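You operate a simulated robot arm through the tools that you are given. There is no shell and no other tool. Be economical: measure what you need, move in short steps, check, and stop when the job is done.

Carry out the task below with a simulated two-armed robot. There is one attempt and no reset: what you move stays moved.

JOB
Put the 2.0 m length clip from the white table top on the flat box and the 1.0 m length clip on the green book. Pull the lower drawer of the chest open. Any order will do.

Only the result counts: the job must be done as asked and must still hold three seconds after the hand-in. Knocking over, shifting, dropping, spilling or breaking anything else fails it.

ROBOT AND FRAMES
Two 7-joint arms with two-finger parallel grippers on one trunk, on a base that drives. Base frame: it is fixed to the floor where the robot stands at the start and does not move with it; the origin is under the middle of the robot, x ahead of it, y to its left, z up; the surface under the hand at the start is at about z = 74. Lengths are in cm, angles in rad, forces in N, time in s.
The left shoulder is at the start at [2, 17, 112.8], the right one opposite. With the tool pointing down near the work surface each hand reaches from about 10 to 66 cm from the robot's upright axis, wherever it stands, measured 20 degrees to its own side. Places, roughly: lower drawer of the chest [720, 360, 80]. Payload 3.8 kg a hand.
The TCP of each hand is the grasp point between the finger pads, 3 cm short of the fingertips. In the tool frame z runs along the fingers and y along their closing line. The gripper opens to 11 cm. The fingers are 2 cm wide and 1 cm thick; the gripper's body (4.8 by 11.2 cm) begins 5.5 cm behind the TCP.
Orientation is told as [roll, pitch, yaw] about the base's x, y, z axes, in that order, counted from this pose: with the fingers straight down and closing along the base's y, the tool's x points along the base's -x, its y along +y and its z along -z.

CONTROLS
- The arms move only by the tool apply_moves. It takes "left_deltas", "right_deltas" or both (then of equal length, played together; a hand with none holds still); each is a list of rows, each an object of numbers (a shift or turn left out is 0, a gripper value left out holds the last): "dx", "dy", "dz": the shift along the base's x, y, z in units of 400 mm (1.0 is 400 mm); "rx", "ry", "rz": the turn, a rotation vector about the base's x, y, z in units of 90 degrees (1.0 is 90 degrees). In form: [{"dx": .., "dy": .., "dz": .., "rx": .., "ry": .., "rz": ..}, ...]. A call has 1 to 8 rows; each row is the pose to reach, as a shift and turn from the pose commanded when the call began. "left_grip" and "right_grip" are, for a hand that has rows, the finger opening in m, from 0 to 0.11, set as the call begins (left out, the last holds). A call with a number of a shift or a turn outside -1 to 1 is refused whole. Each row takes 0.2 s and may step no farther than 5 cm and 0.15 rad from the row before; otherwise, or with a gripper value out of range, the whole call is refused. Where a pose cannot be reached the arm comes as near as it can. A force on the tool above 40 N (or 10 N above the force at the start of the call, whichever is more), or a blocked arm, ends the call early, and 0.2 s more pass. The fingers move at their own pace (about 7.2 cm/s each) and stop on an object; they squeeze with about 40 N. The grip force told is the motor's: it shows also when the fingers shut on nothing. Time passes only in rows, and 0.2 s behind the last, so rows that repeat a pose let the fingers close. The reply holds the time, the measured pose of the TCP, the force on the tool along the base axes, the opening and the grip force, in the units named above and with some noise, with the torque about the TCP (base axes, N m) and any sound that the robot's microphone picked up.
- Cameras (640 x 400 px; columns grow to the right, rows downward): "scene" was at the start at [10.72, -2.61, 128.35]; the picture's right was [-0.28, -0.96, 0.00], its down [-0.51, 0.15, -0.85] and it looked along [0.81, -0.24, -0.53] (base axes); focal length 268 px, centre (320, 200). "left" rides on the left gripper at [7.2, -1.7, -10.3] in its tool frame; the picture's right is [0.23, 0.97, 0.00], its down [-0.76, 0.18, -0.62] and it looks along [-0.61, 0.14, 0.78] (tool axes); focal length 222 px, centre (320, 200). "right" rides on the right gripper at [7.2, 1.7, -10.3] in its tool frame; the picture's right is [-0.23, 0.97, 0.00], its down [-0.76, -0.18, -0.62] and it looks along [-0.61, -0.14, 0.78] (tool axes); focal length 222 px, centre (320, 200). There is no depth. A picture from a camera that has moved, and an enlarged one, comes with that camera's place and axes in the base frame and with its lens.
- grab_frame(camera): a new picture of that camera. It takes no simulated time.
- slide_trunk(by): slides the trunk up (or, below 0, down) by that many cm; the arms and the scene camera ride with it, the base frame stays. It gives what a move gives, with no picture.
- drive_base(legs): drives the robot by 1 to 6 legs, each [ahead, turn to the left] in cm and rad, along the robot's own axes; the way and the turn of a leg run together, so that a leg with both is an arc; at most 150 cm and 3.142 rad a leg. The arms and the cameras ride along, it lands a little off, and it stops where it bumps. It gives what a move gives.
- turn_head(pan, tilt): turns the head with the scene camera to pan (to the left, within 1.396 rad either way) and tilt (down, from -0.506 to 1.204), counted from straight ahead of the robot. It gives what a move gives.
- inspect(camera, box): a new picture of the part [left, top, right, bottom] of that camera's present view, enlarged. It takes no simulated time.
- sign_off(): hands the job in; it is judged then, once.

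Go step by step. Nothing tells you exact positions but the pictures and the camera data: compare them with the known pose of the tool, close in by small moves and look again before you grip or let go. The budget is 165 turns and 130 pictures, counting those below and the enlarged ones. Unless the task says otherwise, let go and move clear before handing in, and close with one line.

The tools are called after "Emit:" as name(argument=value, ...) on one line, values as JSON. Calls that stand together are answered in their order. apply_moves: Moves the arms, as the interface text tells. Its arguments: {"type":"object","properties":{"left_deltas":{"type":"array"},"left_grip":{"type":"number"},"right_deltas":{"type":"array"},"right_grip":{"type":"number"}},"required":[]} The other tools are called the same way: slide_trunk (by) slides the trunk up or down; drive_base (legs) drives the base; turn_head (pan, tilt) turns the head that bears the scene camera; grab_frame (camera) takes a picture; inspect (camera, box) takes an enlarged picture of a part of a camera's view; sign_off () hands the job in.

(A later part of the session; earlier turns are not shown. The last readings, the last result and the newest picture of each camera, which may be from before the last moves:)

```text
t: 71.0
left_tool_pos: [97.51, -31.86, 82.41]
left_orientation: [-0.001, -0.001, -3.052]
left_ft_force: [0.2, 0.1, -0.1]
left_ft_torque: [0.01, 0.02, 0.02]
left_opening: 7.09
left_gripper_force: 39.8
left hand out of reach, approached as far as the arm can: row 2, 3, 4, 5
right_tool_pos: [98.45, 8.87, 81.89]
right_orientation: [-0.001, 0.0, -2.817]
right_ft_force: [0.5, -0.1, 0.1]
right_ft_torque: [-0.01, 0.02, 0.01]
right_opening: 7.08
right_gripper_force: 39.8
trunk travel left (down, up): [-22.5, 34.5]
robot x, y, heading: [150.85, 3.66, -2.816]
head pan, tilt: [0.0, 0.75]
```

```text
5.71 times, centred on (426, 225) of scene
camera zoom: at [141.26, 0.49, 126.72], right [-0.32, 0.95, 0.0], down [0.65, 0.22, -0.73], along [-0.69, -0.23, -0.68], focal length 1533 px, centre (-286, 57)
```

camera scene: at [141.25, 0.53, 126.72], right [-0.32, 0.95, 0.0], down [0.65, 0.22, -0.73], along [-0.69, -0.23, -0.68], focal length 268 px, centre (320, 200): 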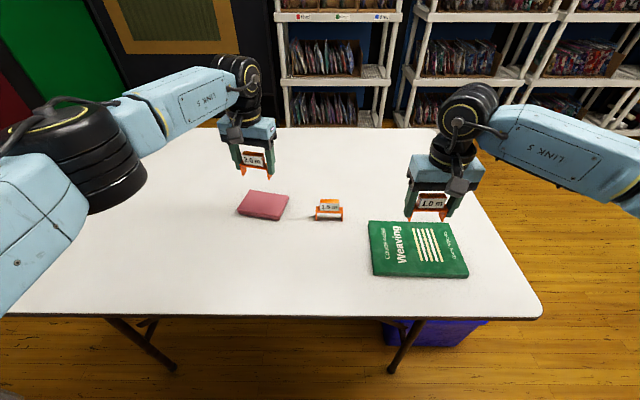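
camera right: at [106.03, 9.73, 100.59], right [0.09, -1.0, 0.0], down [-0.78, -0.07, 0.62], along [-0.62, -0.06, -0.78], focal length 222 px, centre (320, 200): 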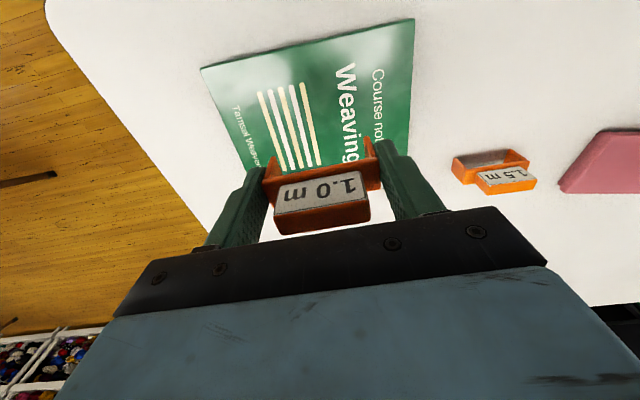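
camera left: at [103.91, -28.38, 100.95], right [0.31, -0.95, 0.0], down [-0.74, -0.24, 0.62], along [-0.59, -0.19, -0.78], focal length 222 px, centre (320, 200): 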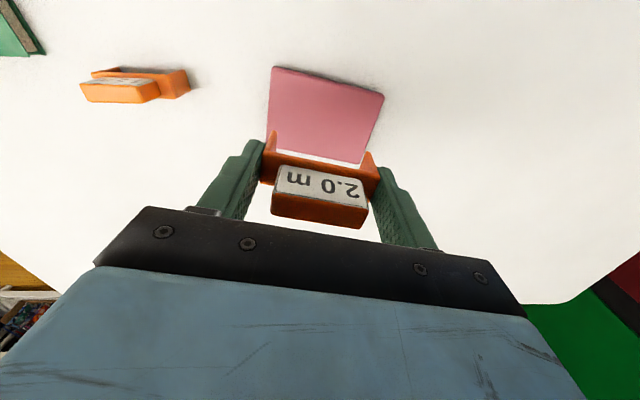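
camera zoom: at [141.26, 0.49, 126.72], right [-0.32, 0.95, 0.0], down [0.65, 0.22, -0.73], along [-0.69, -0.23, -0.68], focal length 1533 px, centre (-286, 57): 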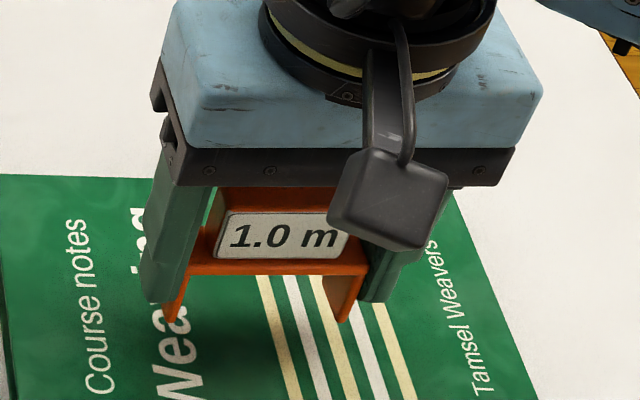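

The right hand is just above the book, while the left is at its reach limit. I'll finish the right hand first, descending gently to contact.

Emit:
apply_moves(right_deltas=[{"dz": -0.015}, {"dz": -0.025}, {"dz": -0.035}, {"dz": -0.035}])

Emit:
inspect(camera="scene", box=[370, 190, 482, 260])

Emit:
grab_frame(camera="right")

```text
t: 72.0
left_tool_pos: [97.48, -31.94, 82.39]
left_orientation: [0.0, -0.001, -3.054]
left_ft_force: [0.0, -0.7, -0.1]
left_ft_torque: [0.0, 0.04, -0.02]
left_opening: 7.07
left_gripper_force: 40.0
right_tool_pos: [98.64, 9.01, 80.5]
right_orientation: [0.001, 0.0, -2.817]
right_ft_force: [0.4, -0.2, -0.2]
right_ft_torque: [-0.01, 0.03, 0.01]
right_opening: 7.1
right_gripper_force: 40.4
trunk travel left (down, up): [-22.5, 34.5]
robot x, y, heading: [151.11, 3.97, -2.818]
head pan, tilt: [0.0, 0.75]
```

```text
5.71 times, centred on (426, 225) of scene
camera zoom: at [141.26, 0.51, 126.72], right [-0.32, 0.95, 0.0], down [0.65, 0.22, -0.73], along [-0.69, -0.23, -0.68], focal length 1533 px, centre (-286, 57)
```

zoom: 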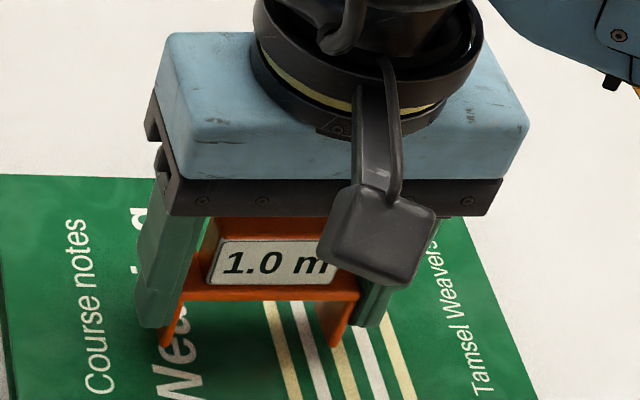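

```text
93 pictures are left
camera right: at [106.07, 9.53, 90.8], right [0.1, -1.0, 0.0], down [-0.78, -0.07, 0.62], along [-0.62, -0.06, -0.78], focal length 222 px, centre (320, 200)
```

right: 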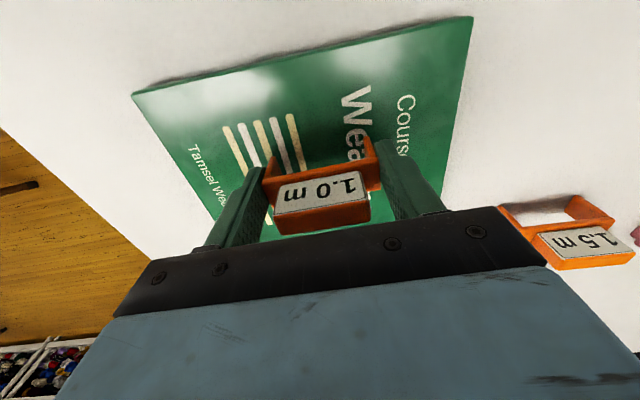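

No contact yet, so I'll continue down in small steps.

Emit:
apply_moves(right_deltas=[{"dz": -0.008}, {"dz": -0.013}, {"dz": -0.013}])

Emit:
apply_moves(right_deltas=[{"dz": -0.005}, {"dz": -0.009}, {"dz": -0.009}])

Emit:
inspect(camera="scene", box=[370, 190, 482, 260])

```text
t: 72.8
left_tool_pos: [97.57, -31.95, 82.42]
left_orientation: [0.001, -0.001, -3.052]
left_ft_force: [0.3, 0.6, 0.9]
left_ft_torque: [-0.01, 0.0, 0.0]
left_opening: 7.08
left_gripper_force: 39.7
right_tool_pos: [98.65, 9.06, 80.17]
right_orientation: [-0.001, -0.003, -2.817]
right_ft_force: [1.3, 0.4, 7.6]
right_ft_torque: [0.08, -0.03, 0.01]
right_opening: 7.09
right_gripper_force: 40.3
trunk travel left (down, up): [-22.5, 34.5]
robot x, y, heading: [151.18, 3.87, -2.822]
head pan, tilt: [0.0, 0.75]
```

```text
t: 73.6
left_tool_pos: [97.74, -32.0, 82.57]
left_orientation: [-0.001, -0.003, -3.054]
left_ft_force: [-0.7, 0.6, 0.0]
left_ft_torque: [0.02, 0.01, 0.0]
left_opening: 7.07
left_gripper_force: 39.4
right_tool_pos: [98.72, 8.9, 80.05]
right_orientation: [0.001, -0.01, -2.816]
right_ft_force: [5.4, 3.9, 36.5]
right_ft_torque: [0.16, -0.22, 0.01]
right_opening: 7.07
right_gripper_force: 40.5
trunk travel left (down, up): [-22.5, 34.5]
robot x, y, heading: [151.15, 3.82, -2.815]
head pan, tilt: [0.0, 0.75]
```

```text
5.71 times, centred on (426, 225) of scene
camera zoom: at [141.6, 0.51, 126.78], right [-0.32, 0.95, 0.0], down [0.64, 0.22, -0.73], along [-0.7, -0.23, -0.68], focal length 1533 px, centre (-286, 57)
```

zoom: 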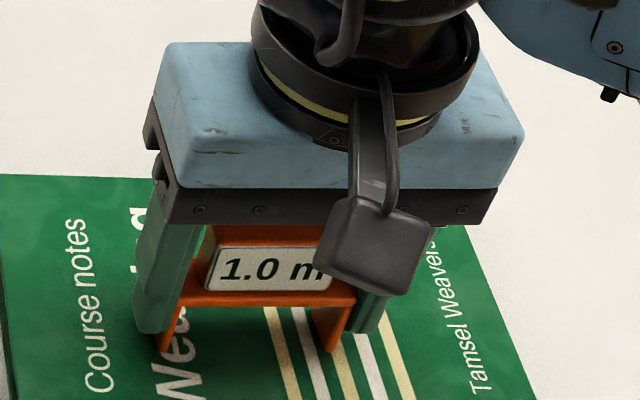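

Contact with the book is firm. I'll ease the pressure and open the right gripper.

Emit:
apply_moves(right_deltas=[{"dz": 0.005}, {"dz": 0.01}, {"dz": 0.01}])

```text
t: 74.4
left_tool_pos: [97.58, -31.98, 82.41]
left_orientation: [0.001, -0.001, -3.053]
left_ft_force: [-0.3, -0.8, 0.5]
left_ft_torque: [0.0, 0.01, -0.01]
left_opening: 7.08
left_gripper_force: 40.3
right_tool_pos: [98.66, 8.94, 80.16]
right_orientation: [0.0, -0.001, -2.817]
right_ft_force: [-1.2, -1.1, 18.8]
right_ft_torque: [-0.27, 0.04, -0.03]
right_opening: 7.07
right_gripper_force: 39.8
trunk travel left (down, up): [-22.5, 34.5]
robot x, y, heading: [150.9, 4.26, -2.82]
head pan, tilt: [0.0, 0.75]
```

Emit:
apply_moves(right_deltas=[{"dz": 0.005}, {"dz": 0.005}, {"dz": 0.005}, {"dz": 0.005}], right_grip=0.11)

Emit:
inspect(camera="scene", box=[370, 190, 482, 260])

Emit:
grab_frame(camera="right")

```text
t: 75.4
left_tool_pos: [97.48, -31.9, 82.39]
left_orientation: [-0.001, -0.002, -3.053]
left_ft_force: [-0.1, -0.7, -0.8]
left_ft_torque: [-0.01, -0.02, 0.02]
left_opening: 7.09
left_gripper_force: 40.3
right_tool_pos: [98.64, 8.88, 80.16]
right_orientation: [-0.001, 0.002, -2.817]
right_ft_force: [-0.6, -0.8, 0.4]
right_ft_torque: [0.0, 0.02, 0.0]
right_opening: 11.0
right_gripper_force: 0.1
trunk travel left (down, up): [-22.5, 34.5]
robot x, y, heading: [151.32, 3.68, -2.817]
head pan, tilt: [0.0, 0.75]
```

```text
5.71 times, centred on (426, 225) of scene
camera zoom: at [141.25, 0.51, 126.72], right [-0.32, 0.95, 0.0], down [0.65, 0.22, -0.73], along [-0.69, -0.23, -0.68], focal length 1533 px, centre (-286, 57)
```

zoom: 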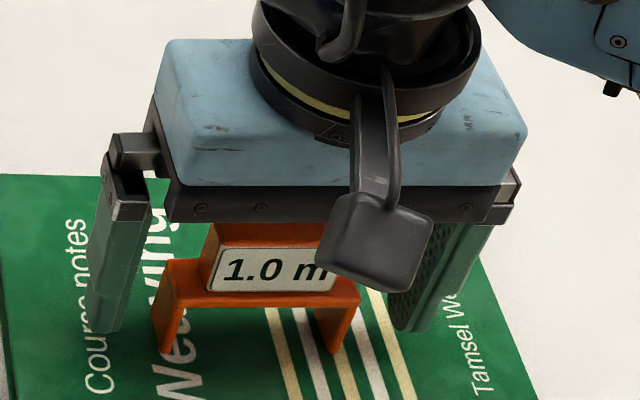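

```text
90 pictures are left
camera right: at [106.09, 9.56, 90.49], right [0.09, -1.0, 0.0], down [-0.78, -0.07, 0.62], along [-0.62, -0.06, -0.78], focal length 222 px, centre (320, 200)
```

right: 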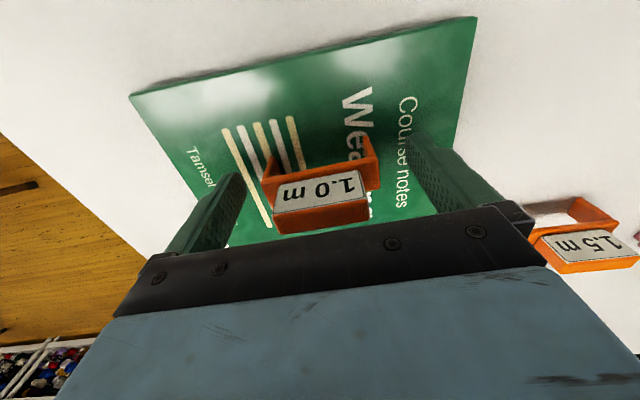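

The 1.0 m clip stands on the book. I'll lift both hands clear and turn the robot right, so the left shoulder gets closer to the box.

Emit:
apply_moves(left_deltas=[{"dz": 0.1}, {"dz": 0.2}, {"dz": 0.3}, {"dz": 0.4}, {"dx": 0.1, "dz": 0.45}, {"dx": 0.2, "dz": 0.45}, {"dx": 0.3, "dz": 0.45}, {"dx": 0.4, "dz": 0.45}], right_deltas=[{"dz": 0.08}, {"dz": 0.18}, {"dz": 0.29}, {"dz": 0.4}, {"dz": 0.5}, {"dx": 0.05, "dz": 0.55}, {"dx": 0.1, "dz": 0.55}, {"dx": 0.15, "dz": 0.55}])

Emit:
drive_base(legs=[[0, -0.45]])

Emit:
turn_head(pan=0.4, tilt=0.7)

Emit:
grab_frame(camera="scene")

```text
t: 77.2
left_tool_pos: [113.32, -31.91, 100.41]
left_orientation: [0.002, 0.001, -3.051]
left_ft_force: [-0.5, 0.3, -0.2]
left_ft_torque: [0.02, 0.01, 0.02]
left_opening: 7.08
left_gripper_force: 39.9
right_tool_pos: [104.78, 9.02, 102.4]
right_orientation: [-0.001, 0.001, -2.816]
right_ft_force: [1.7, -0.3, 0.2]
right_ft_torque: [-0.01, 0.01, -0.01]
right_opening: 10.98
right_gripper_force: 0.2
trunk travel left (down, up): [-22.5, 34.5]
robot x, y, heading: [150.71, 3.75, -2.819]
head pan, tilt: [0.0, 0.75]
```

```text
t: 78.9
left_tool_pos: [101.55, -11.92, 100.37]
left_orientation: [0.0, 0.001, 2.781]
left_ft_force: [-0.7, -0.3, 0.7]
left_ft_torque: [0.0, 0.03, -0.06]
left_opening: 7.08
left_gripper_force: 40.2
right_tool_pos: [111.48, 28.68, 102.34]
right_orientation: [0.0, 0.0, 3.017]
right_ft_force: [0.1, 0.2, 0.3]
right_ft_torque: [-0.04, 0.04, 0.02]
right_opening: 11.0
right_gripper_force: 0.1
trunk travel left (down, up): [-22.5, 34.5]
robot x, y, heading: [151.16, 3.92, 3.015]
head pan, tilt: [0.0, 0.75]
```

```text
t: 79.8
left_tool_pos: [101.41, -11.84, 100.24]
left_orientation: [0.0, 0.0, 2.782]
left_ft_force: [0.2, -0.1, 0.0]
left_ft_torque: [0.0, -0.01, 0.03]
left_opening: 7.1
left_gripper_force: 39.9
right_tool_pos: [111.61, 28.67, 102.36]
right_orientation: [-0.001, 0.0, 3.018]
right_ft_force: [0.2, 0.2, -0.6]
right_ft_torque: [0.04, 0.01, -0.01]
right_opening: 10.98
right_gripper_force: 0.1
trunk travel left (down, up): [-22.5, 34.5]
robot x, y, heading: [150.85, 3.8, 3.017]
head pan, tilt: [0.4, 0.7]
```

```text
89 pictures are left
camera scene: at [140.84, 1.78, 127.15], right [-0.27, 0.96, 0.0], down [0.62, 0.17, -0.76], along [-0.74, -0.21, -0.64], focal length 268 px, centre (320, 200)
```

scene: 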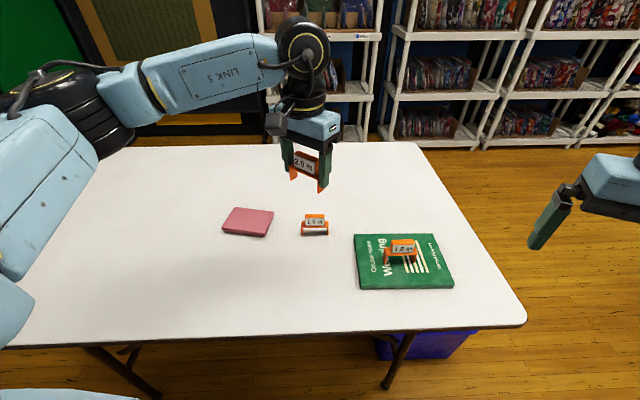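

Now the box is well within left reach. Moving the 2.0 m clip above it.

Emit:
apply_moves(left_deltas=[{"dx": -0.02, "dy": -0.08, "rz": 0.05}, {"dx": -0.045, "dy": -0.17, "dz": -0.03, "rz": 0.1}, {"dx": -0.07, "dy": -0.26, "dz": -0.07, "rz": 0.15}, {"dx": -0.095, "dy": -0.35, "dz": -0.12, "rz": 0.2}, {"dx": -0.12, "dy": -0.43, "dz": -0.18, "rz": 0.25}, {"dx": -0.13, "dy": -0.48, "dz": -0.25, "rz": 0.285}, {"dx": -0.13, "dy": -0.48, "dz": -0.34, "rz": 0.285}, {"dx": -0.13, "dy": -0.48, "dz": -0.34, "rz": 0.285}])

Emit:
grab_frame(camera="left")

Emit:
inspect(camera="scene", box=[200, 180, 296, 240])

```text
t: 81.6
left_tool_pos: [96.26, -31.21, 86.77]
left_orientation: [0.0, -0.001, -3.054]
left_ft_force: [0.3, 0.1, -0.7]
left_ft_torque: [0.0, 0.02, 0.01]
left_opening: 7.1
left_gripper_force: 39.9
right_tool_pos: [111.58, 28.54, 102.36]
right_orientation: [-0.002, -0.002, 3.017]
right_ft_force: [0.8, 0.5, 0.1]
right_ft_torque: [-0.02, -0.03, 0.02]
right_opening: 10.99
right_gripper_force: 0.1
trunk travel left (down, up): [-22.5, 34.5]
robot x, y, heading: [150.82, 3.98, 3.013]
head pan, tilt: [0.4, 0.7]
```

```text
88 pictures are left
camera left: at [103.34, -28.99, 97.0], right [0.31, -0.95, 0.0], down [-0.74, -0.24, 0.62], along [-0.59, -0.19, -0.78], focal length 222 px, centre (320, 200)
```

left: 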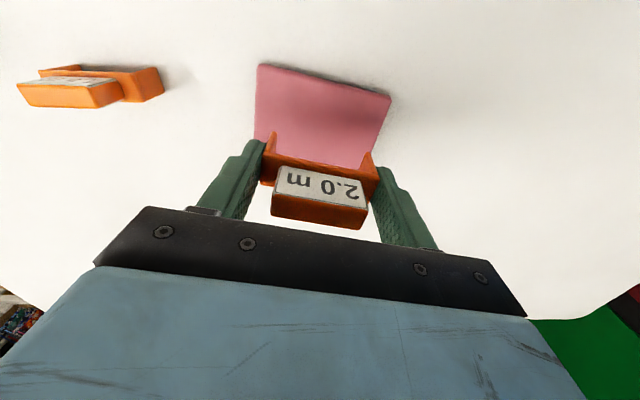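

```text
6.67 times, centred on (248, 210) of scene
camera zoom: at [140.86, 1.77, 127.15], right [-0.27, 0.96, 0.0], down [0.62, 0.18, -0.77], along [-0.74, -0.21, -0.64], focal length 1788 px, centre (800, 133)
```

zoom: 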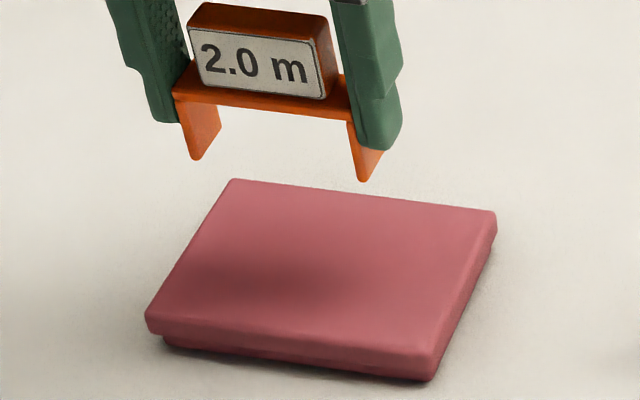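

The centring over the box looks right. Lowering to just above it.

Emit:
apply_moves(left_deltas=[{"dx": -0.005, "dz": -0.06}, {"dx": -0.005, "dz": -0.11}, {"dx": -0.005, "dz": -0.135}, {"dx": -0.005, "dz": -0.135}])

Emit:
inspect(camera="scene", box=[200, 180, 296, 240])

Emit:
grab_frame(camera="left")

```text
t: 82.6
left_tool_pos: [96.05, -31.15, 81.58]
left_orientation: [0.0, 0.0, -3.055]
left_ft_force: [-0.6, 0.0, 0.8]
left_ft_torque: [0.0, 0.0, -0.01]
left_opening: 7.08
left_gripper_force: 40.0
right_tool_pos: [111.46, 28.58, 102.28]
right_orientation: [0.001, 0.0, 3.016]
right_ft_force: [0.4, 0.0, -1.1]
right_ft_torque: [0.03, 0.01, 0.02]
right_opening: 10.99
right_gripper_force: 0.0
trunk travel left (down, up): [-22.5, 34.5]
robot x, y, heading: [151.31, 3.92, 3.02]
head pan, tilt: [0.4, 0.7]
```

```text
6.67 times, centred on (248, 210) of scene
camera zoom: at [140.85, 1.77, 127.15], right [-0.27, 0.96, 0.0], down [0.62, 0.18, -0.76], along [-0.74, -0.21, -0.64], focal length 1788 px, centre (800, 133)
```

zoom: 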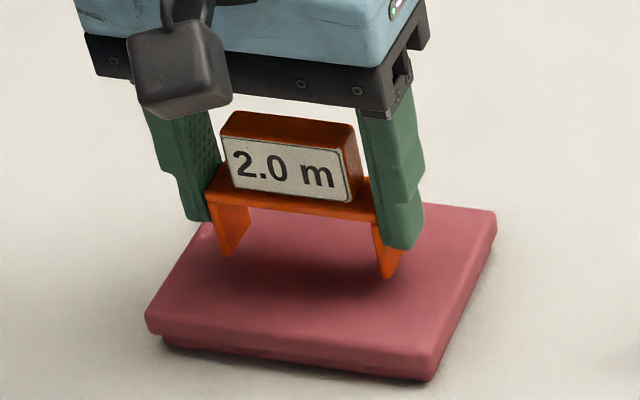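

```text
85 pictures are left
camera left: at [103.25, -28.9, 91.84], right [0.31, -0.95, 0.0], down [-0.74, -0.24, 0.62], along [-0.59, -0.19, -0.78], focal length 222 px, centre (320, 200)
```

left: 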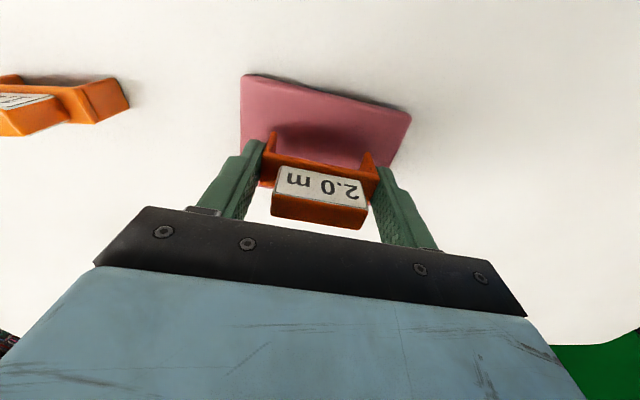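

About 1 cm is left. I'll lower in small steps.

Emit:
apply_moves(left_deltas=[{"dz": -0.01}, {"dz": -0.02}, {"dz": -0.02}])

Emit:
apply_moves(left_deltas=[{"dz": -0.005}, {"dz": -0.008}, {"dz": -0.008}])

```text
t: 83.4
left_tool_pos: [96.05, -30.99, 80.64]
left_orientation: [-0.001, -0.003, -3.054]
left_ft_force: [-0.4, -0.8, 5.9]
left_ft_torque: [-0.16, 0.0, 0.0]
left_opening: 7.11
left_gripper_force: 39.5
right_tool_pos: [111.73, 28.66, 102.34]
right_orientation: [-0.001, -0.001, 3.017]
right_ft_force: [0.1, -0.8, 0.4]
right_ft_torque: [0.0, 0.0, -0.01]
right_opening: 11.0
right_gripper_force: 0.1
trunk travel left (down, up): [-22.5, 34.5]
robot x, y, heading: [151.38, 3.97, 3.015]
head pan, tilt: [0.4, 0.7]
```

```text
t: 84.2
left_tool_pos: [96.05, -30.94, 80.71]
left_orientation: [0.0, -0.008, -3.053]
left_ft_force: [0.6, -2.0, 27.7]
left_ft_torque: [-0.27, -0.04, 0.02]
left_opening: 7.08
left_gripper_force: 40.4
right_tool_pos: [111.66, 28.78, 102.42]
right_orientation: [0.002, 0.0, 3.017]
right_ft_force: [0.1, 0.2, -0.2]
right_ft_torque: [-0.05, -0.05, 0.0]
right_opening: 10.99
right_gripper_force: 0.1
trunk travel left (down, up): [-22.5, 34.5]
robot x, y, heading: [150.99, 3.72, 3.016]
head pan, tilt: [0.4, 0.7]
```

Contact with the box at TCP z ≈ 80.65. I'll ease off and open.

Emit:
apply_moves(left_deltas=[{"dz": 0.004}, {"dz": 0.008}, {"dz": 0.008}])

Emit:
apply_moves(left_deltas=[{}, {}, {}, {}], left_grip=0.11)

Emit:
inspect(camera="scene", box=[200, 180, 296, 240])

```text
t: 85.0
left_tool_pos: [96.11, -30.96, 80.7]
left_orientation: [-0.002, -0.001, -3.055]
left_ft_force: [-5.1, -3.5, 19.8]
left_ft_torque: [-0.1, 0.26, 0.06]
left_opening: 7.06
left_gripper_force: 40.0
right_tool_pos: [111.57, 28.67, 102.45]
right_orientation: [0.0, -0.002, 3.017]
right_ft_force: [0.1, 0.0, -0.2]
right_ft_torque: [0.03, -0.01, 0.03]
right_opening: 10.98
right_gripper_force: 0.1
trunk travel left (down, up): [-22.5, 34.5]
robot x, y, heading: [150.96, 3.99, 3.014]
head pan, tilt: [0.4, 0.7]
```

```text
t: 86.0
left_tool_pos: [96.18, -30.95, 80.42]
left_orientation: [0.0, 0.0, -3.054]
left_ft_force: [0.3, 0.5, 0.1]
left_ft_torque: [0.02, -0.01, -0.01]
left_opening: 11.0
left_gripper_force: 0.1
right_tool_pos: [111.52, 28.7, 102.36]
right_orientation: [0.001, 0.0, 3.019]
right_ft_force: [0.6, 0.6, 0.7]
right_ft_torque: [-0.02, -0.02, -0.02]
right_opening: 11.0
right_gripper_force: 0.0
trunk travel left (down, up): [-22.5, 34.5]
robot x, y, heading: [151.46, 3.68, 3.015]
head pan, tilt: [0.4, 0.7]
```

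```text
6.67 times, centred on (248, 210) of scene
camera zoom: at [140.84, 1.77, 127.15], right [-0.27, 0.96, 0.0], down [0.62, 0.18, -0.76], along [-0.74, -0.21, -0.64], focal length 1788 px, centre (800, 133)
```

zoom: 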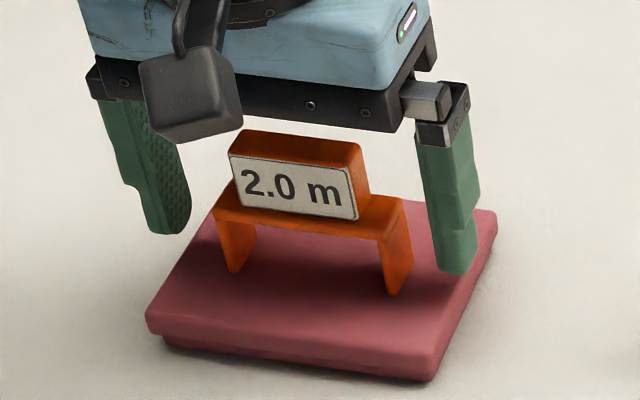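

The 2.0 m clip stands on the box. I'll lift the left hand clear and pull it back.

Emit:
apply_moves(left_deltas=[{"dz": 0.06}, {"dz": 0.15}, {"dz": 0.26}, {"dz": 0.37}, {"dz": 0.48}, {"dx": 0.1, "dz": 0.55}, {"dx": 0.2, "dz": 0.58}, {"dx": 0.32, "dz": 0.58}])

Emit:
grab_frame(camera="scene")

```text
t: 87.8
left_tool_pos: [109.06, -31.24, 104.1]
left_orientation: [0.0, -0.001, -3.052]
left_ft_force: [0.0, -0.7, 0.0]
left_ft_torque: [-0.01, 0.0, 0.03]
left_opening: 10.99
left_gripper_force: 0.1
right_tool_pos: [111.59, 28.57, 102.3]
right_orientation: [0.0, -0.001, 3.019]
right_ft_force: [0.3, 0.1, -0.1]
right_ft_torque: [0.0, 0.04, -0.02]
right_opening: 11.01
right_gripper_force: 0.0
trunk travel left (down, up): [-22.5, 34.5]
robot x, y, heading: [151.13, 4.16, 3.019]
head pan, tilt: [0.4, 0.7]
```

```text
83 pictures are left
camera scene: at [140.95, 1.73, 127.16], right [-0.27, 0.96, 0.0], down [0.62, 0.18, -0.77], along [-0.74, -0.21, -0.64], focal length 268 px, centre (320, 200)
```

scene: 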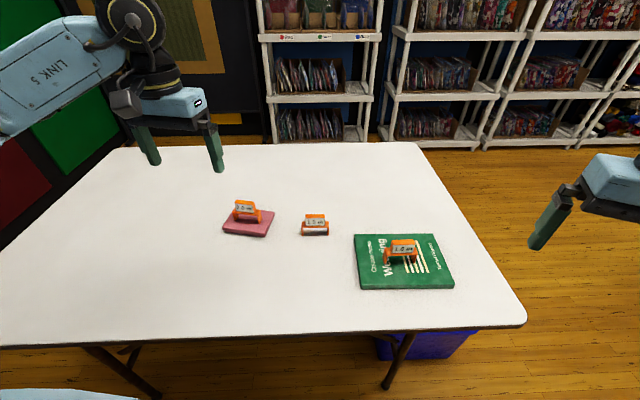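

Both clips are placed and the 1.5 m clip is untouched. I'll back off, turn towards the chest and look at the way.

Emit:
drive_base(legs=[[-14, 0], [0, -2.5]])

Emit:
turn_head(pan=0.0, tilt=0.3)

Emit:
grab_frame(camera="scene")

```text
t: 95.0
left_tool_pos: [177.39, 55.53, 104.03]
left_orientation: [0.001, -0.001, 0.738]
left_ft_force: [-0.3, 1.1, 0.5]
left_ft_torque: [0.0, -0.02, -0.01]
left_opening: 11.0
left_gripper_force: 0.0
right_tool_pos: [211.58, 6.34, 102.38]
right_orientation: [0.001, 0.0, 0.525]
right_ft_force: [-0.1, -0.1, 0.6]
right_ft_torque: [0.02, -0.02, -0.04]
right_opening: 11.0
right_gripper_force: 0.0
trunk travel left (down, up): [-22.5, 34.5]
robot x, y, heading: [164.77, 2.24, 0.53]
head pan, tilt: [0.4, 0.7]
```

```text
t: 95.8
left_tool_pos: [177.36, 55.57, 104.0]
left_orientation: [0.001, -0.001, 0.739]
left_ft_force: [0.1, 0.4, 0.0]
left_ft_torque: [-0.02, 0.01, -0.01]
left_opening: 10.98
left_gripper_force: 0.1
right_tool_pos: [211.52, 6.35, 102.31]
right_orientation: [0.001, -0.001, 0.527]
right_ft_force: [0.1, 0.2, -0.6]
right_ft_torque: [-0.02, -0.02, -0.01]
right_opening: 10.99
right_gripper_force: 0.1
trunk travel left (down, up): [-22.5, 34.5]
robot x, y, heading: [164.83, 1.74, 0.519]
head pan, tilt: [0.0, 0.3]
```

```text
82 pictures are left
camera scene: at [175.01, 7.82, 130.75], right [0.5, -0.86, 0.0], down [-0.26, -0.15, -0.96], along [0.83, 0.48, -0.3], focal length 268 px, centre (320, 200)
```

scene: 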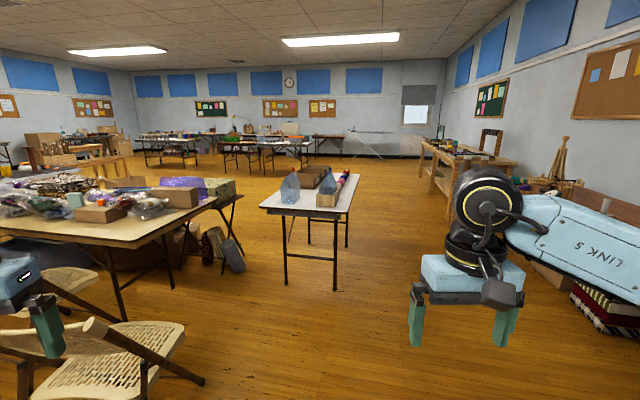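

The chest should show near (305, 138) in this view. Enlarging.

Emit:
inspect(camera="scene", box=[220, 110, 348, 190])

Emit:
inspect(camera="scene", box=[120, 90, 440, 290])

```text
5.00 times, centred on (284, 150) of scene
camera zoom: at [175.01, 7.82, 130.75], right [0.5, -0.86, 0.0], down [-0.26, -0.15, -0.96], along [0.83, 0.48, -0.3], focal length 1341 px, centre (500, 450)
```

zoom: 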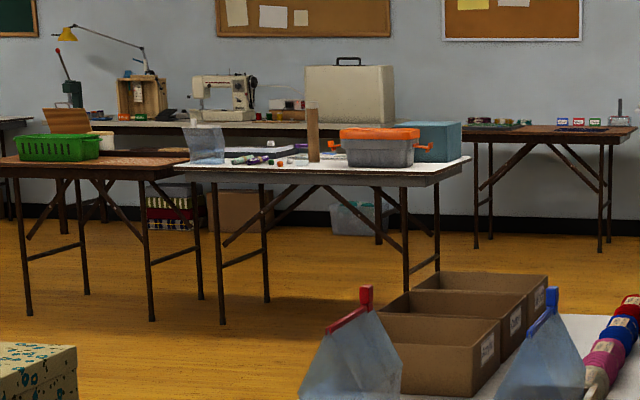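

```text
2.00 times, centred on (280, 190) of scene
camera zoom: at [175.01, 7.82, 130.75], right [0.5, -0.86, 0.0], down [-0.26, -0.15, -0.96], along [0.83, 0.48, -0.3], focal length 536 px, centre (400, 220)
```

zoom: 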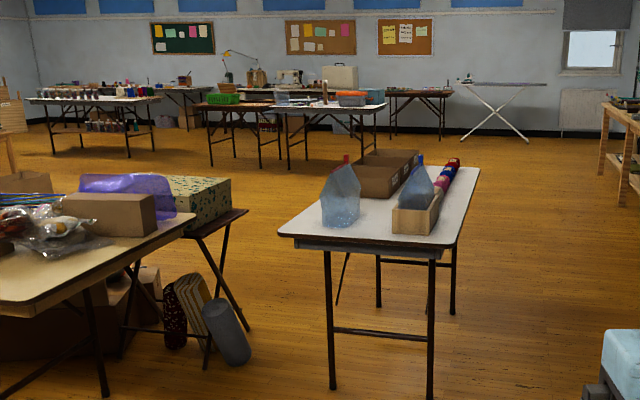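

The chest is the blue box on the far table's right end. The way leads right of the small white table (legs at y ≥ 89). I'll tuck the left arm in and drive.

Emit:
apply_moves(left_deltas=[{"dx": 0.054, "dy": -0.095}, {"dx": 0.108, "dy": -0.19}, {"dx": 0.162, "dy": -0.285}, {"dx": 0.216, "dy": -0.38}, {"dx": 0.27, "dy": -0.475}, {"dx": 0.27, "dy": -0.475}])

Emit:
drive_base(legs=[[0, -0.43], [145, 0]])

Emit:
turn_head(pan=0.2, tilt=0.35)

Emit:
grab_frame(camera="scene")

```text
t: 97.2
left_tool_pos: [188.3, 36.52, 103.99]
left_orientation: [0.002, 0.0, 0.737]
left_ft_force: [-0.8, -0.2, 0.2]
left_ft_torque: [0.0, 0.03, -0.02]
left_opening: 10.97
left_gripper_force: 0.1
right_tool_pos: [211.41, 6.39, 102.44]
right_orientation: [0.0, -0.001, 0.528]
right_ft_force: [0.4, -0.2, 0.2]
right_ft_torque: [-0.01, -0.01, 0.04]
right_opening: 11.01
right_gripper_force: 0.1
trunk travel left (down, up): [-22.5, 34.5]
robot x, y, heading: [165.26, 2.39, 0.525]
head pan, tilt: [0.0, 0.3]
```

```text
t: 105.5
left_tool_pos: [339.0, 39.5, 104.15]
left_orientation: [-0.002, -0.001, 0.334]
left_ft_force: [0.7, 0.6, 0.5]
left_ft_torque: [0.02, -0.03, 0.01]
left_opening: 10.99
left_gripper_force: 0.2
right_tool_pos: [348.43, 2.6, 102.39]
right_orientation: [0.0, 0.002, 0.121]
right_ft_force: [-0.7, -1.0, -0.1]
right_ft_torque: [0.01, -0.01, 0.0]
right_opening: 11.03
right_gripper_force: 0.1
trunk travel left (down, up): [-22.5, 34.5]
robot x, y, heading: [304.13, 16.94, 0.123]
head pan, tilt: [0.0, 0.3]
```

```text
t: 106.2
left_tool_pos: [338.9, 39.48, 104.06]
left_orientation: [0.0, 0.001, 0.334]
left_ft_force: [-0.4, -0.2, 1.1]
left_ft_torque: [0.01, -0.01, 0.04]
left_opening: 11.01
left_gripper_force: 0.1
right_tool_pos: [348.49, 2.57, 102.45]
right_orientation: [0.0, -0.001, 0.121]
right_ft_force: [-0.2, -0.2, 0.4]
right_ft_torque: [0.02, -0.02, -0.01]
right_opening: 10.98
right_gripper_force: 0.0
trunk travel left (down, up): [-22.5, 34.5]
robot x, y, heading: [304.01, 16.93, 0.123]
head pan, tilt: [0.201, 0.351]
```

```text
79 pictures are left
camera scene: at [314.98, 20.16, 130.29], right [0.32, -0.95, 0.0], down [-0.33, -0.11, -0.94], along [0.89, 0.3, -0.34], focal length 268 px, centre (320, 200)
```

scene: 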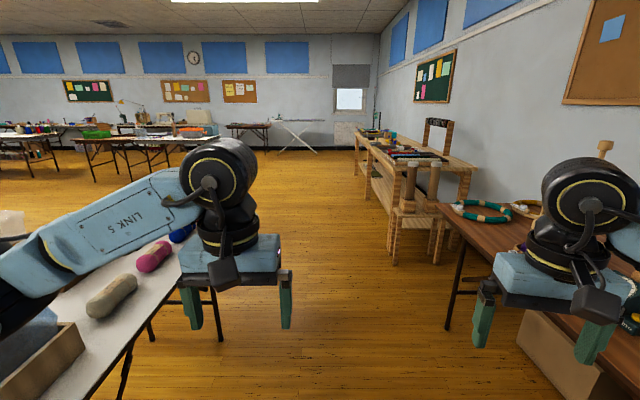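

The corridor is clear. Going on past the small table and then diagonally towards the chest.

Emit:
drive_base(legs=[[0, 0.13], [130, 0], [0, 0.55], [120, 0]])

Emit:
turn_head(pan=0.05, tilt=0.35)

Emit:
grab_frame(camera="scene")

```text
t: 120.4
left_tool_pos: [514.16, 181.65, 104.0]
left_orientation: [0.0, 0.001, 1.089]
left_ft_force: [-0.4, 0.4, -0.1]
left_ft_torque: [-0.01, -0.02, -0.02]
left_opening: 11.01
left_gripper_force: 0.0
right_tool_pos: [546.21, 161.17, 102.36]
right_orientation: [0.0, 0.001, 0.878]
right_ft_force: [0.2, 0.0, 0.1]
right_ft_torque: [-0.01, -0.02, 0.0]
right_opening: 11.02
right_gripper_force: 0.1
trunk travel left (down, up): [-22.5, 34.5]
robot x, y, heading: [504.01, 141.31, 0.879]
head pan, tilt: [0.201, 0.351]
```

```text
t: 121.1
left_tool_pos: [514.06, 181.55, 104.05]
left_orientation: [-0.001, -0.001, 1.092]
left_ft_force: [-0.7, 0.2, 0.5]
left_ft_torque: [0.02, 0.0, 0.0]
left_opening: 11.02
left_gripper_force: 0.0
right_tool_pos: [546.16, 161.24, 102.36]
right_orientation: [0.001, -0.001, 0.877]
right_ft_force: [0.1, 0.1, -0.2]
right_ft_torque: [-0.05, -0.01, 0.01]
right_opening: 10.97
right_gripper_force: 0.1
trunk travel left (down, up): [-22.5, 34.5]
robot x, y, heading: [503.86, 141.22, 0.876]
head pan, tilt: [0.051, 0.351]
```

```text
78 pictures are left
camera scene: at [511.01, 150.25, 130.29], right [0.8, -0.6, 0.0], down [-0.21, -0.28, -0.94], along [0.56, 0.75, -0.34], focal length 268 px, centre (320, 200)
```

scene: 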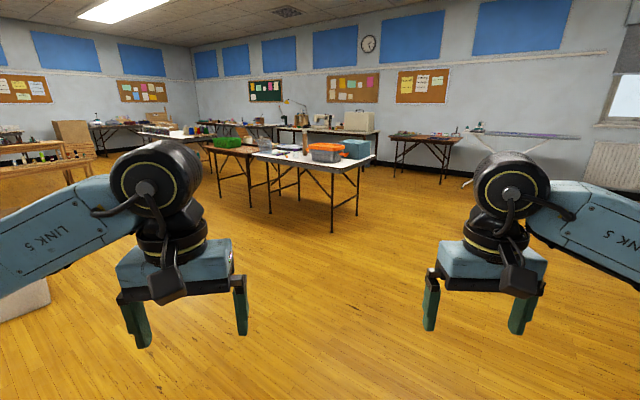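

Emit:
inspect(camera="scene", box=[260, 120, 404, 210])

Emit:
inspect(camera="scene", box=[240, 130, 400, 240])

```text
4.44 times, centred on (332, 165) of scene
camera zoom: at [511.01, 150.25, 130.29], right [0.8, -0.6, 0.0], down [-0.21, -0.28, -0.94], along [0.56, 0.75, -0.34], focal length 1192 px, centre (267, 356)
```

zoom: 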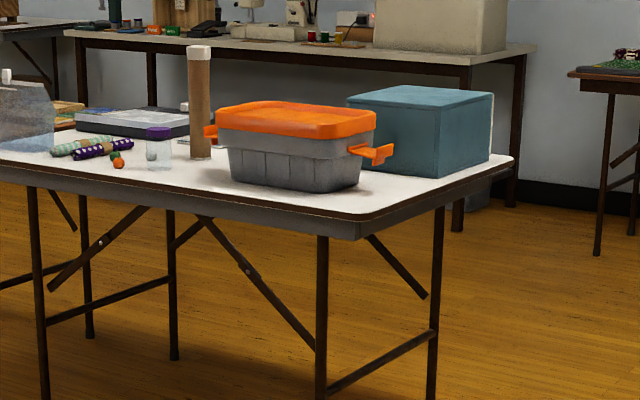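

```text
3.64 times, centred on (320, 185) of scene
camera zoom: at [511.01, 150.25, 130.29], right [0.8, -0.6, 0.0], down [-0.21, -0.28, -0.94], along [0.56, 0.75, -0.34], focal length 975 px, centre (320, 254)
```

zoom: 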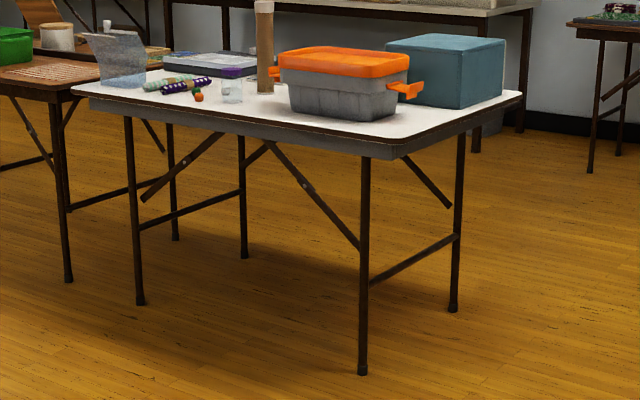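

The chest is the teal box at ~[715, 360]. Both visible faces are plain, so its drawers must face the far side (direction ~17°). I'll drive around the table's right end.

Emit:
drive_base(legs=[[0, -0.396], [110, 0], [105, 0]])

Emit:
turn_head(pan=0.3, tilt=0.35)

Emit:
grab_frame(camera="scene")

```text
t: 133.1
left_tool_pos: [721.55, 275.47, 103.97]
left_orientation: [0.0, 0.001, 0.702]
left_ft_force: [-0.5, 0.0, 0.7]
left_ft_torque: [0.01, 0.02, 0.0]
left_opening: 10.99
left_gripper_force: 0.0
right_tool_pos: [743.67, 244.33, 102.39]
right_orientation: [0.0, -0.001, 0.489]
right_ft_force: [-0.2, -0.1, -1.2]
right_ft_torque: [0.0, -0.03, 0.0]
right_opening: 10.99
right_gripper_force: 0.1
trunk travel left (down, up): [-22.5, 34.5]
robot x, y, heading: [697.1, 242.0, 0.49]
head pan, tilt: [0.051, 0.351]
```

```text
t: 133.8
left_tool_pos: [721.56, 275.37, 103.94]
left_orientation: [-0.001, 0.001, 0.701]
left_ft_force: [0.6, -0.3, -0.2]
left_ft_torque: [-0.01, 0.0, -0.04]
left_opening: 10.99
left_gripper_force: 0.2
right_tool_pos: [743.57, 244.43, 102.4]
right_orientation: [0.0, -0.002, 0.488]
right_ft_force: [-0.3, -0.3, -0.5]
right_ft_torque: [0.02, 0.0, 0.02]
right_opening: 10.99
right_gripper_force: 0.1
trunk travel left (down, up): [-22.5, 34.5]
robot x, y, heading: [697.14, 241.78, 0.492]
head pan, tilt: [0.3, 0.351]
```

```text
75 pictures are left
camera scene: at [705.47, 249.4, 130.29], right [0.71, -0.7, 0.0], down [-0.24, -0.24, -0.94], along [0.66, 0.67, -0.34], focal length 268 px, centre (320, 200)
```

scene: 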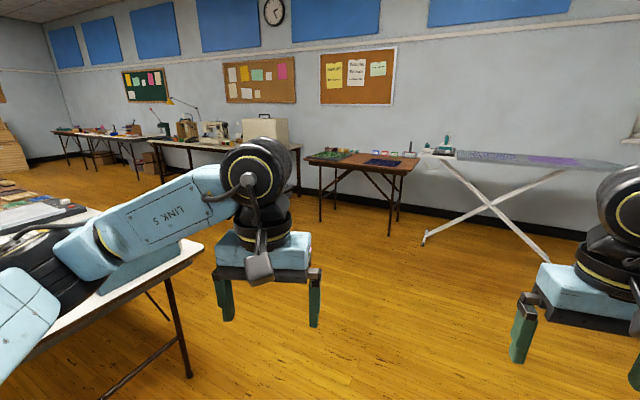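

Floor ahead is free (brown table beyond [890, 450]). Continuing around the corner, then turning to face the chest's far side.

Emit:
drive_base(legs=[[118, 0.04], [0, 0.75], [80, 0], [0, 2.1]])

Emit:
turn_head(pan=0.0, tilt=0.5)

Emit:
grab_frame(camera="scene")

```text
t: 150.7
left_tool_pos: [791.22, 349.97, 104.07]
left_orientation: [0.001, -0.001, -2.703]
left_ft_force: [0.5, 0.1, 0.4]
left_ft_torque: [-0.04, 0.02, -0.01]
left_opening: 10.99
left_gripper_force: 0.2
right_tool_pos: [777.92, 385.72, 102.45]
right_orientation: [0.001, 0.0, -2.912]
right_ft_force: [0.1, 0.5, 0.3]
right_ft_torque: [-0.02, 0.03, 0.0]
right_opening: 10.99
right_gripper_force: 0.1
trunk travel left (down, up): [-22.5, 34.5]
robot x, y, heading: [823.69, 376.44, -2.914]
head pan, tilt: [0.3, 0.351]
```

```text
t: 151.5
left_tool_pos: [791.38, 349.92, 104.03]
left_orientation: [-0.001, 0.0, -2.702]
left_ft_force: [1.0, 0.2, -0.4]
left_ft_torque: [0.01, 0.01, -0.02]
left_opening: 11.0
left_gripper_force: 0.1
right_tool_pos: [777.92, 385.65, 102.32]
right_orientation: [0.0, 0.0, -2.913]
right_ft_force: [0.1, 0.9, -0.5]
right_ft_torque: [0.0, 0.0, 0.0]
right_opening: 11.01
right_gripper_force: 0.0
trunk travel left (down, up): [-22.5, 34.5]
robot x, y, heading: [823.6, 376.11, -2.909]
head pan, tilt: [0.0, 0.499]
```

```text
74 pictures are left
camera scene: at [812.75, 373.45, 128.92], right [-0.23, 0.97, 0.0], down [0.47, 0.11, -0.88], along [-0.86, -0.2, -0.48], focal length 268 px, centre (320, 200)
```

scene: 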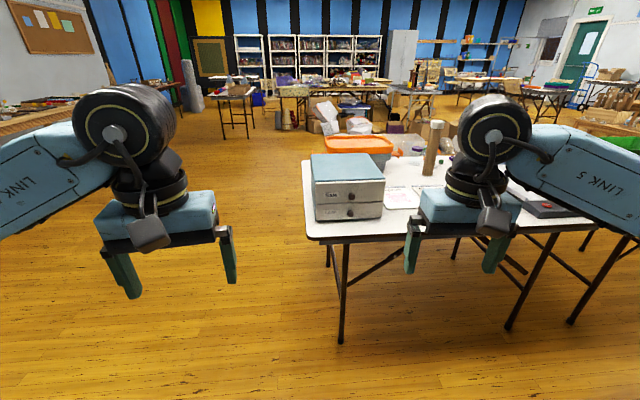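

The chest has two drawers with dark knobs facing me. Enlarging it.

Emit:
inspect(camera="scene", box=[296, 140, 408, 240])

```text
4.00 times, centred on (352, 190) of scene
camera zoom: at [812.75, 373.45, 128.92], right [-0.23, 0.97, 0.0], down [0.47, 0.11, -0.88], along [-0.86, -0.2, -0.48], focal length 1073 px, centre (192, 240)
```

zoom: 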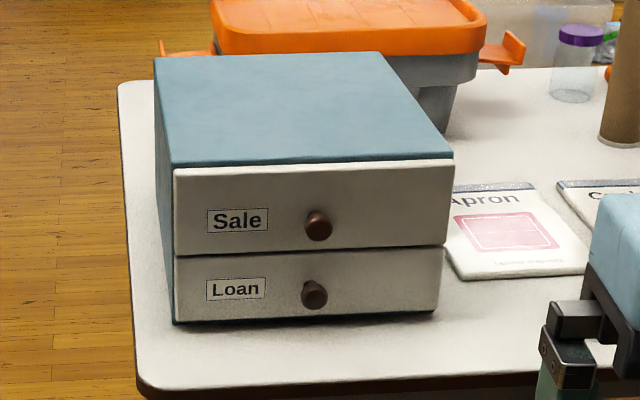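

The lower drawer ("Loan") knob is at ~[728.4, 365, 77.5], and the face normal is at ~17.4°. I'll drive forward so the right hand can reach it with a 45° tilted grip that clears the upper knob.

Emit:
drive_base(legs=[[38, 0], [0, 0.07]])

Emit:
turn_head(pan=-0.2, tilt=0.75)

Emit:
grab_frame(camera="scene")

Emit:
grab_frame(camera="right")

```text
t: 154.4
left_tool_pos: [755.64, 339.26, 104.0]
left_orientation: [-0.001, 0.001, -2.637]
left_ft_force: [1.0, -0.5, -0.1]
left_ft_torque: [-0.02, 0.07, 0.0]
left_opening: 11.0
left_gripper_force: 0.1
right_tool_pos: [740.1, 373.9, 102.44]
right_orientation: [0.002, 0.0, -2.848]
right_ft_force: [0.1, 0.0, 0.0]
right_ft_torque: [-0.02, -0.01, -0.02]
right_opening: 10.97
right_gripper_force: 0.1
trunk travel left (down, up): [-22.5, 34.5]
robot x, y, heading: [786.14, 367.54, -2.847]
head pan, tilt: [0.0, 0.499]
```

```text
t: 155.1
left_tool_pos: [755.72, 339.35, 103.99]
left_orientation: [0.0, 0.0, -2.638]
left_ft_force: [0.7, -1.2, -0.4]
left_ft_torque: [0.0, 0.01, 0.01]
left_opening: 11.0
left_gripper_force: 0.0
right_tool_pos: [740.14, 373.95, 102.31]
right_orientation: [0.0, 0.002, -2.85]
right_ft_force: [0.1, -0.4, 1.1]
right_ft_torque: [0.02, 0.01, 0.01]
right_opening: 11.02
right_gripper_force: 0.1
trunk travel left (down, up): [-22.5, 34.5]
robot x, y, heading: [786.16, 367.68, -2.85]
head pan, tilt: [-0.201, 0.75]
```

```text
72 pictures are left
camera scene: at [776.06, 366.02, 126.73], right [-0.09, 1.0, 0.0], down [0.68, 0.06, -0.73], along [-0.73, -0.07, -0.68], focal length 268 px, centre (320, 200)
```

scene: 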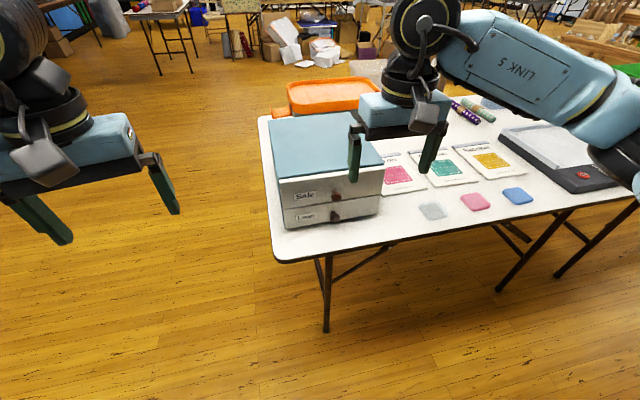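

```text
71 pictures are left
camera right: at [747.56, 374.44, 112.68], right [0.06, -1.0, 0.0], down [-0.78, -0.05, 0.62], along [-0.62, -0.04, -0.78], focal length 222 px, centre (320, 200)
```

right: 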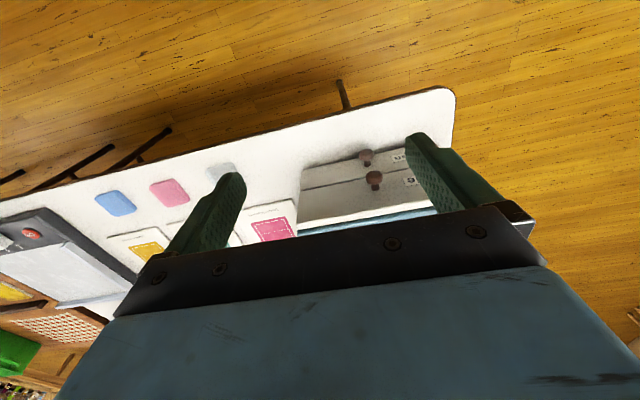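

Emit:
inspect(camera="scene", box=[256, 170, 400, 260])

Emit:
inspect(camera="right", box=[290, 120, 418, 220])

```text
4.44 times, centred on (328, 215) of scene
camera zoom: at [776.06, 366.02, 126.73], right [-0.09, 1.0, 0.0], down [0.68, 0.06, -0.73], along [-0.73, -0.07, -0.68], focal length 1192 px, centre (284, 133)
```

zoom: 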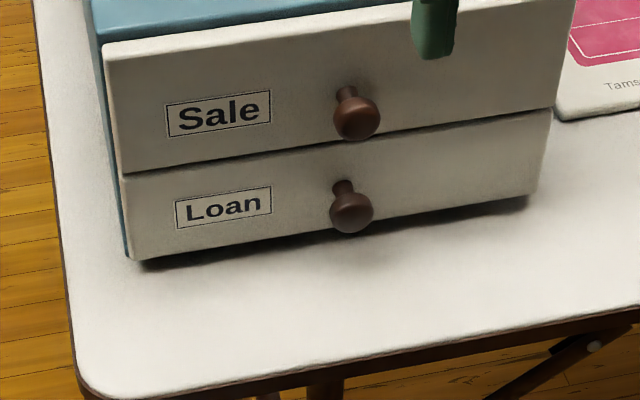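

```text
4.00 times, centred on (354, 170) of right
camera zoom: at [747.56, 374.44, 112.68], right [0.06, -1.0, 0.0], down [-0.78, -0.05, 0.62], along [-0.62, -0.04, -0.78], focal length 888 px, centre (184, 320)
```

zoom: 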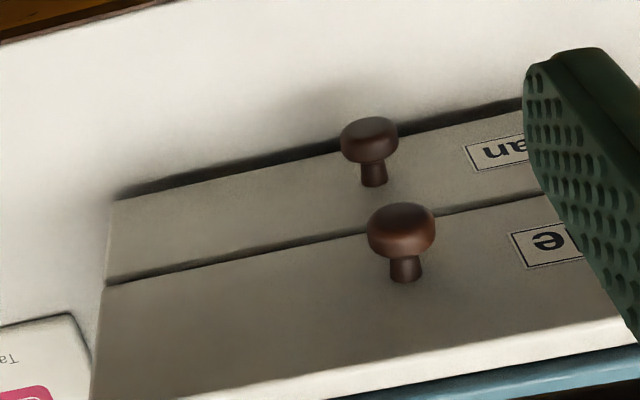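

Triangulating with both cameras puts the lower knob's head at [730.0, 365.4, 77.8], 2.6 cm off the face. I'll tilt the right hand 45° at a safe standoff.

Emit:
apply_moves(right_deltas=[{"dx": 0.01, "dy": -0.02, "dz": -0.03, "rx": -0.0252, "ry": 0.0794}, {"dx": 0.02, "dy": -0.04, "dz": -0.06, "rx": -0.0504, "ry": 0.1589}, {"dx": 0.03, "dy": -0.06, "dz": -0.1, "rx": -0.0756, "ry": 0.2383}, {"dx": 0.035, "dy": -0.08, "dz": -0.13, "rx": -0.1008, "ry": 0.3177}, {"dx": 0.04, "dy": -0.1, "dz": -0.17, "rx": -0.126, "ry": 0.3972}, {"dx": 0.0475, "dy": -0.119, "dz": -0.2, "rx": -0.1512, "ry": 0.4766}, {"dx": 0.0475, "dy": -0.119, "dz": -0.2, "rx": -0.1512, "ry": 0.4766}], right_grip=0.08)

Emit:
grab_frame(camera="scene")

Emit:
grab_frame(camera="right")

```text
t: 156.7
left_tool_pos: [755.61, 339.32, 104.0]
left_orientation: [0.001, 0.0, -2.638]
left_ft_force: [-0.6, 0.1, -0.1]
left_ft_torque: [-0.02, 0.0, 0.0]
left_opening: 11.03
left_gripper_force: 0.0
right_tool_pos: [742.22, 369.53, 94.24]
right_orientation: [0.015, -0.784, -2.854]
right_ft_force: [-0.2, -0.2, 0.2]
right_ft_torque: [-0.01, 0.0, 0.01]
right_opening: 7.98
right_gripper_force: 0.0
trunk travel left (down, up): [-22.5, 34.5]
robot x, y, heading: [786.45, 367.71, -2.85]
head pan, tilt: [-0.201, 0.75]
```

```text
68 pictures are left
camera scene: at [776.06, 366.04, 126.72], right [-0.09, 1.0, 0.0], down [0.68, 0.06, -0.73], along [-0.73, -0.07, -0.68], focal length 268 px, centre (320, 200)
```

scene: 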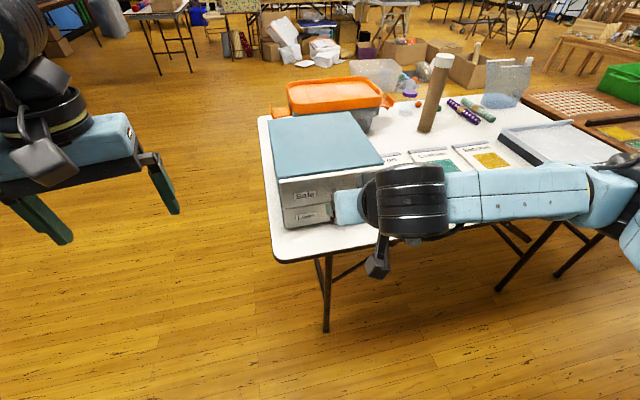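

```text
67 pictures are left
camera right: at [754.56, 371.45, 96.46], right [0.13, -0.98, 0.17], down [-0.15, 0.15, 0.98], along [-0.98, -0.15, -0.12], focal length 222 px, centre (320, 200)
```

right: 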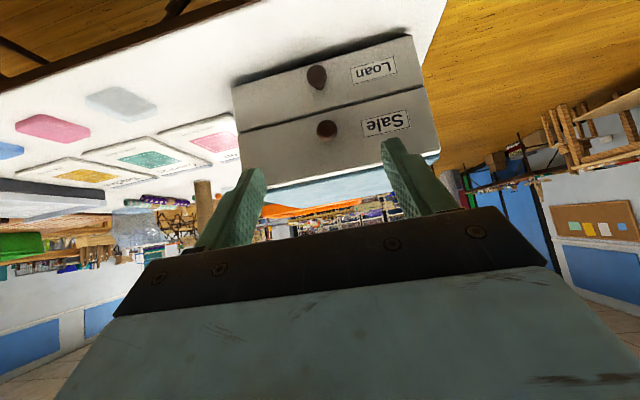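

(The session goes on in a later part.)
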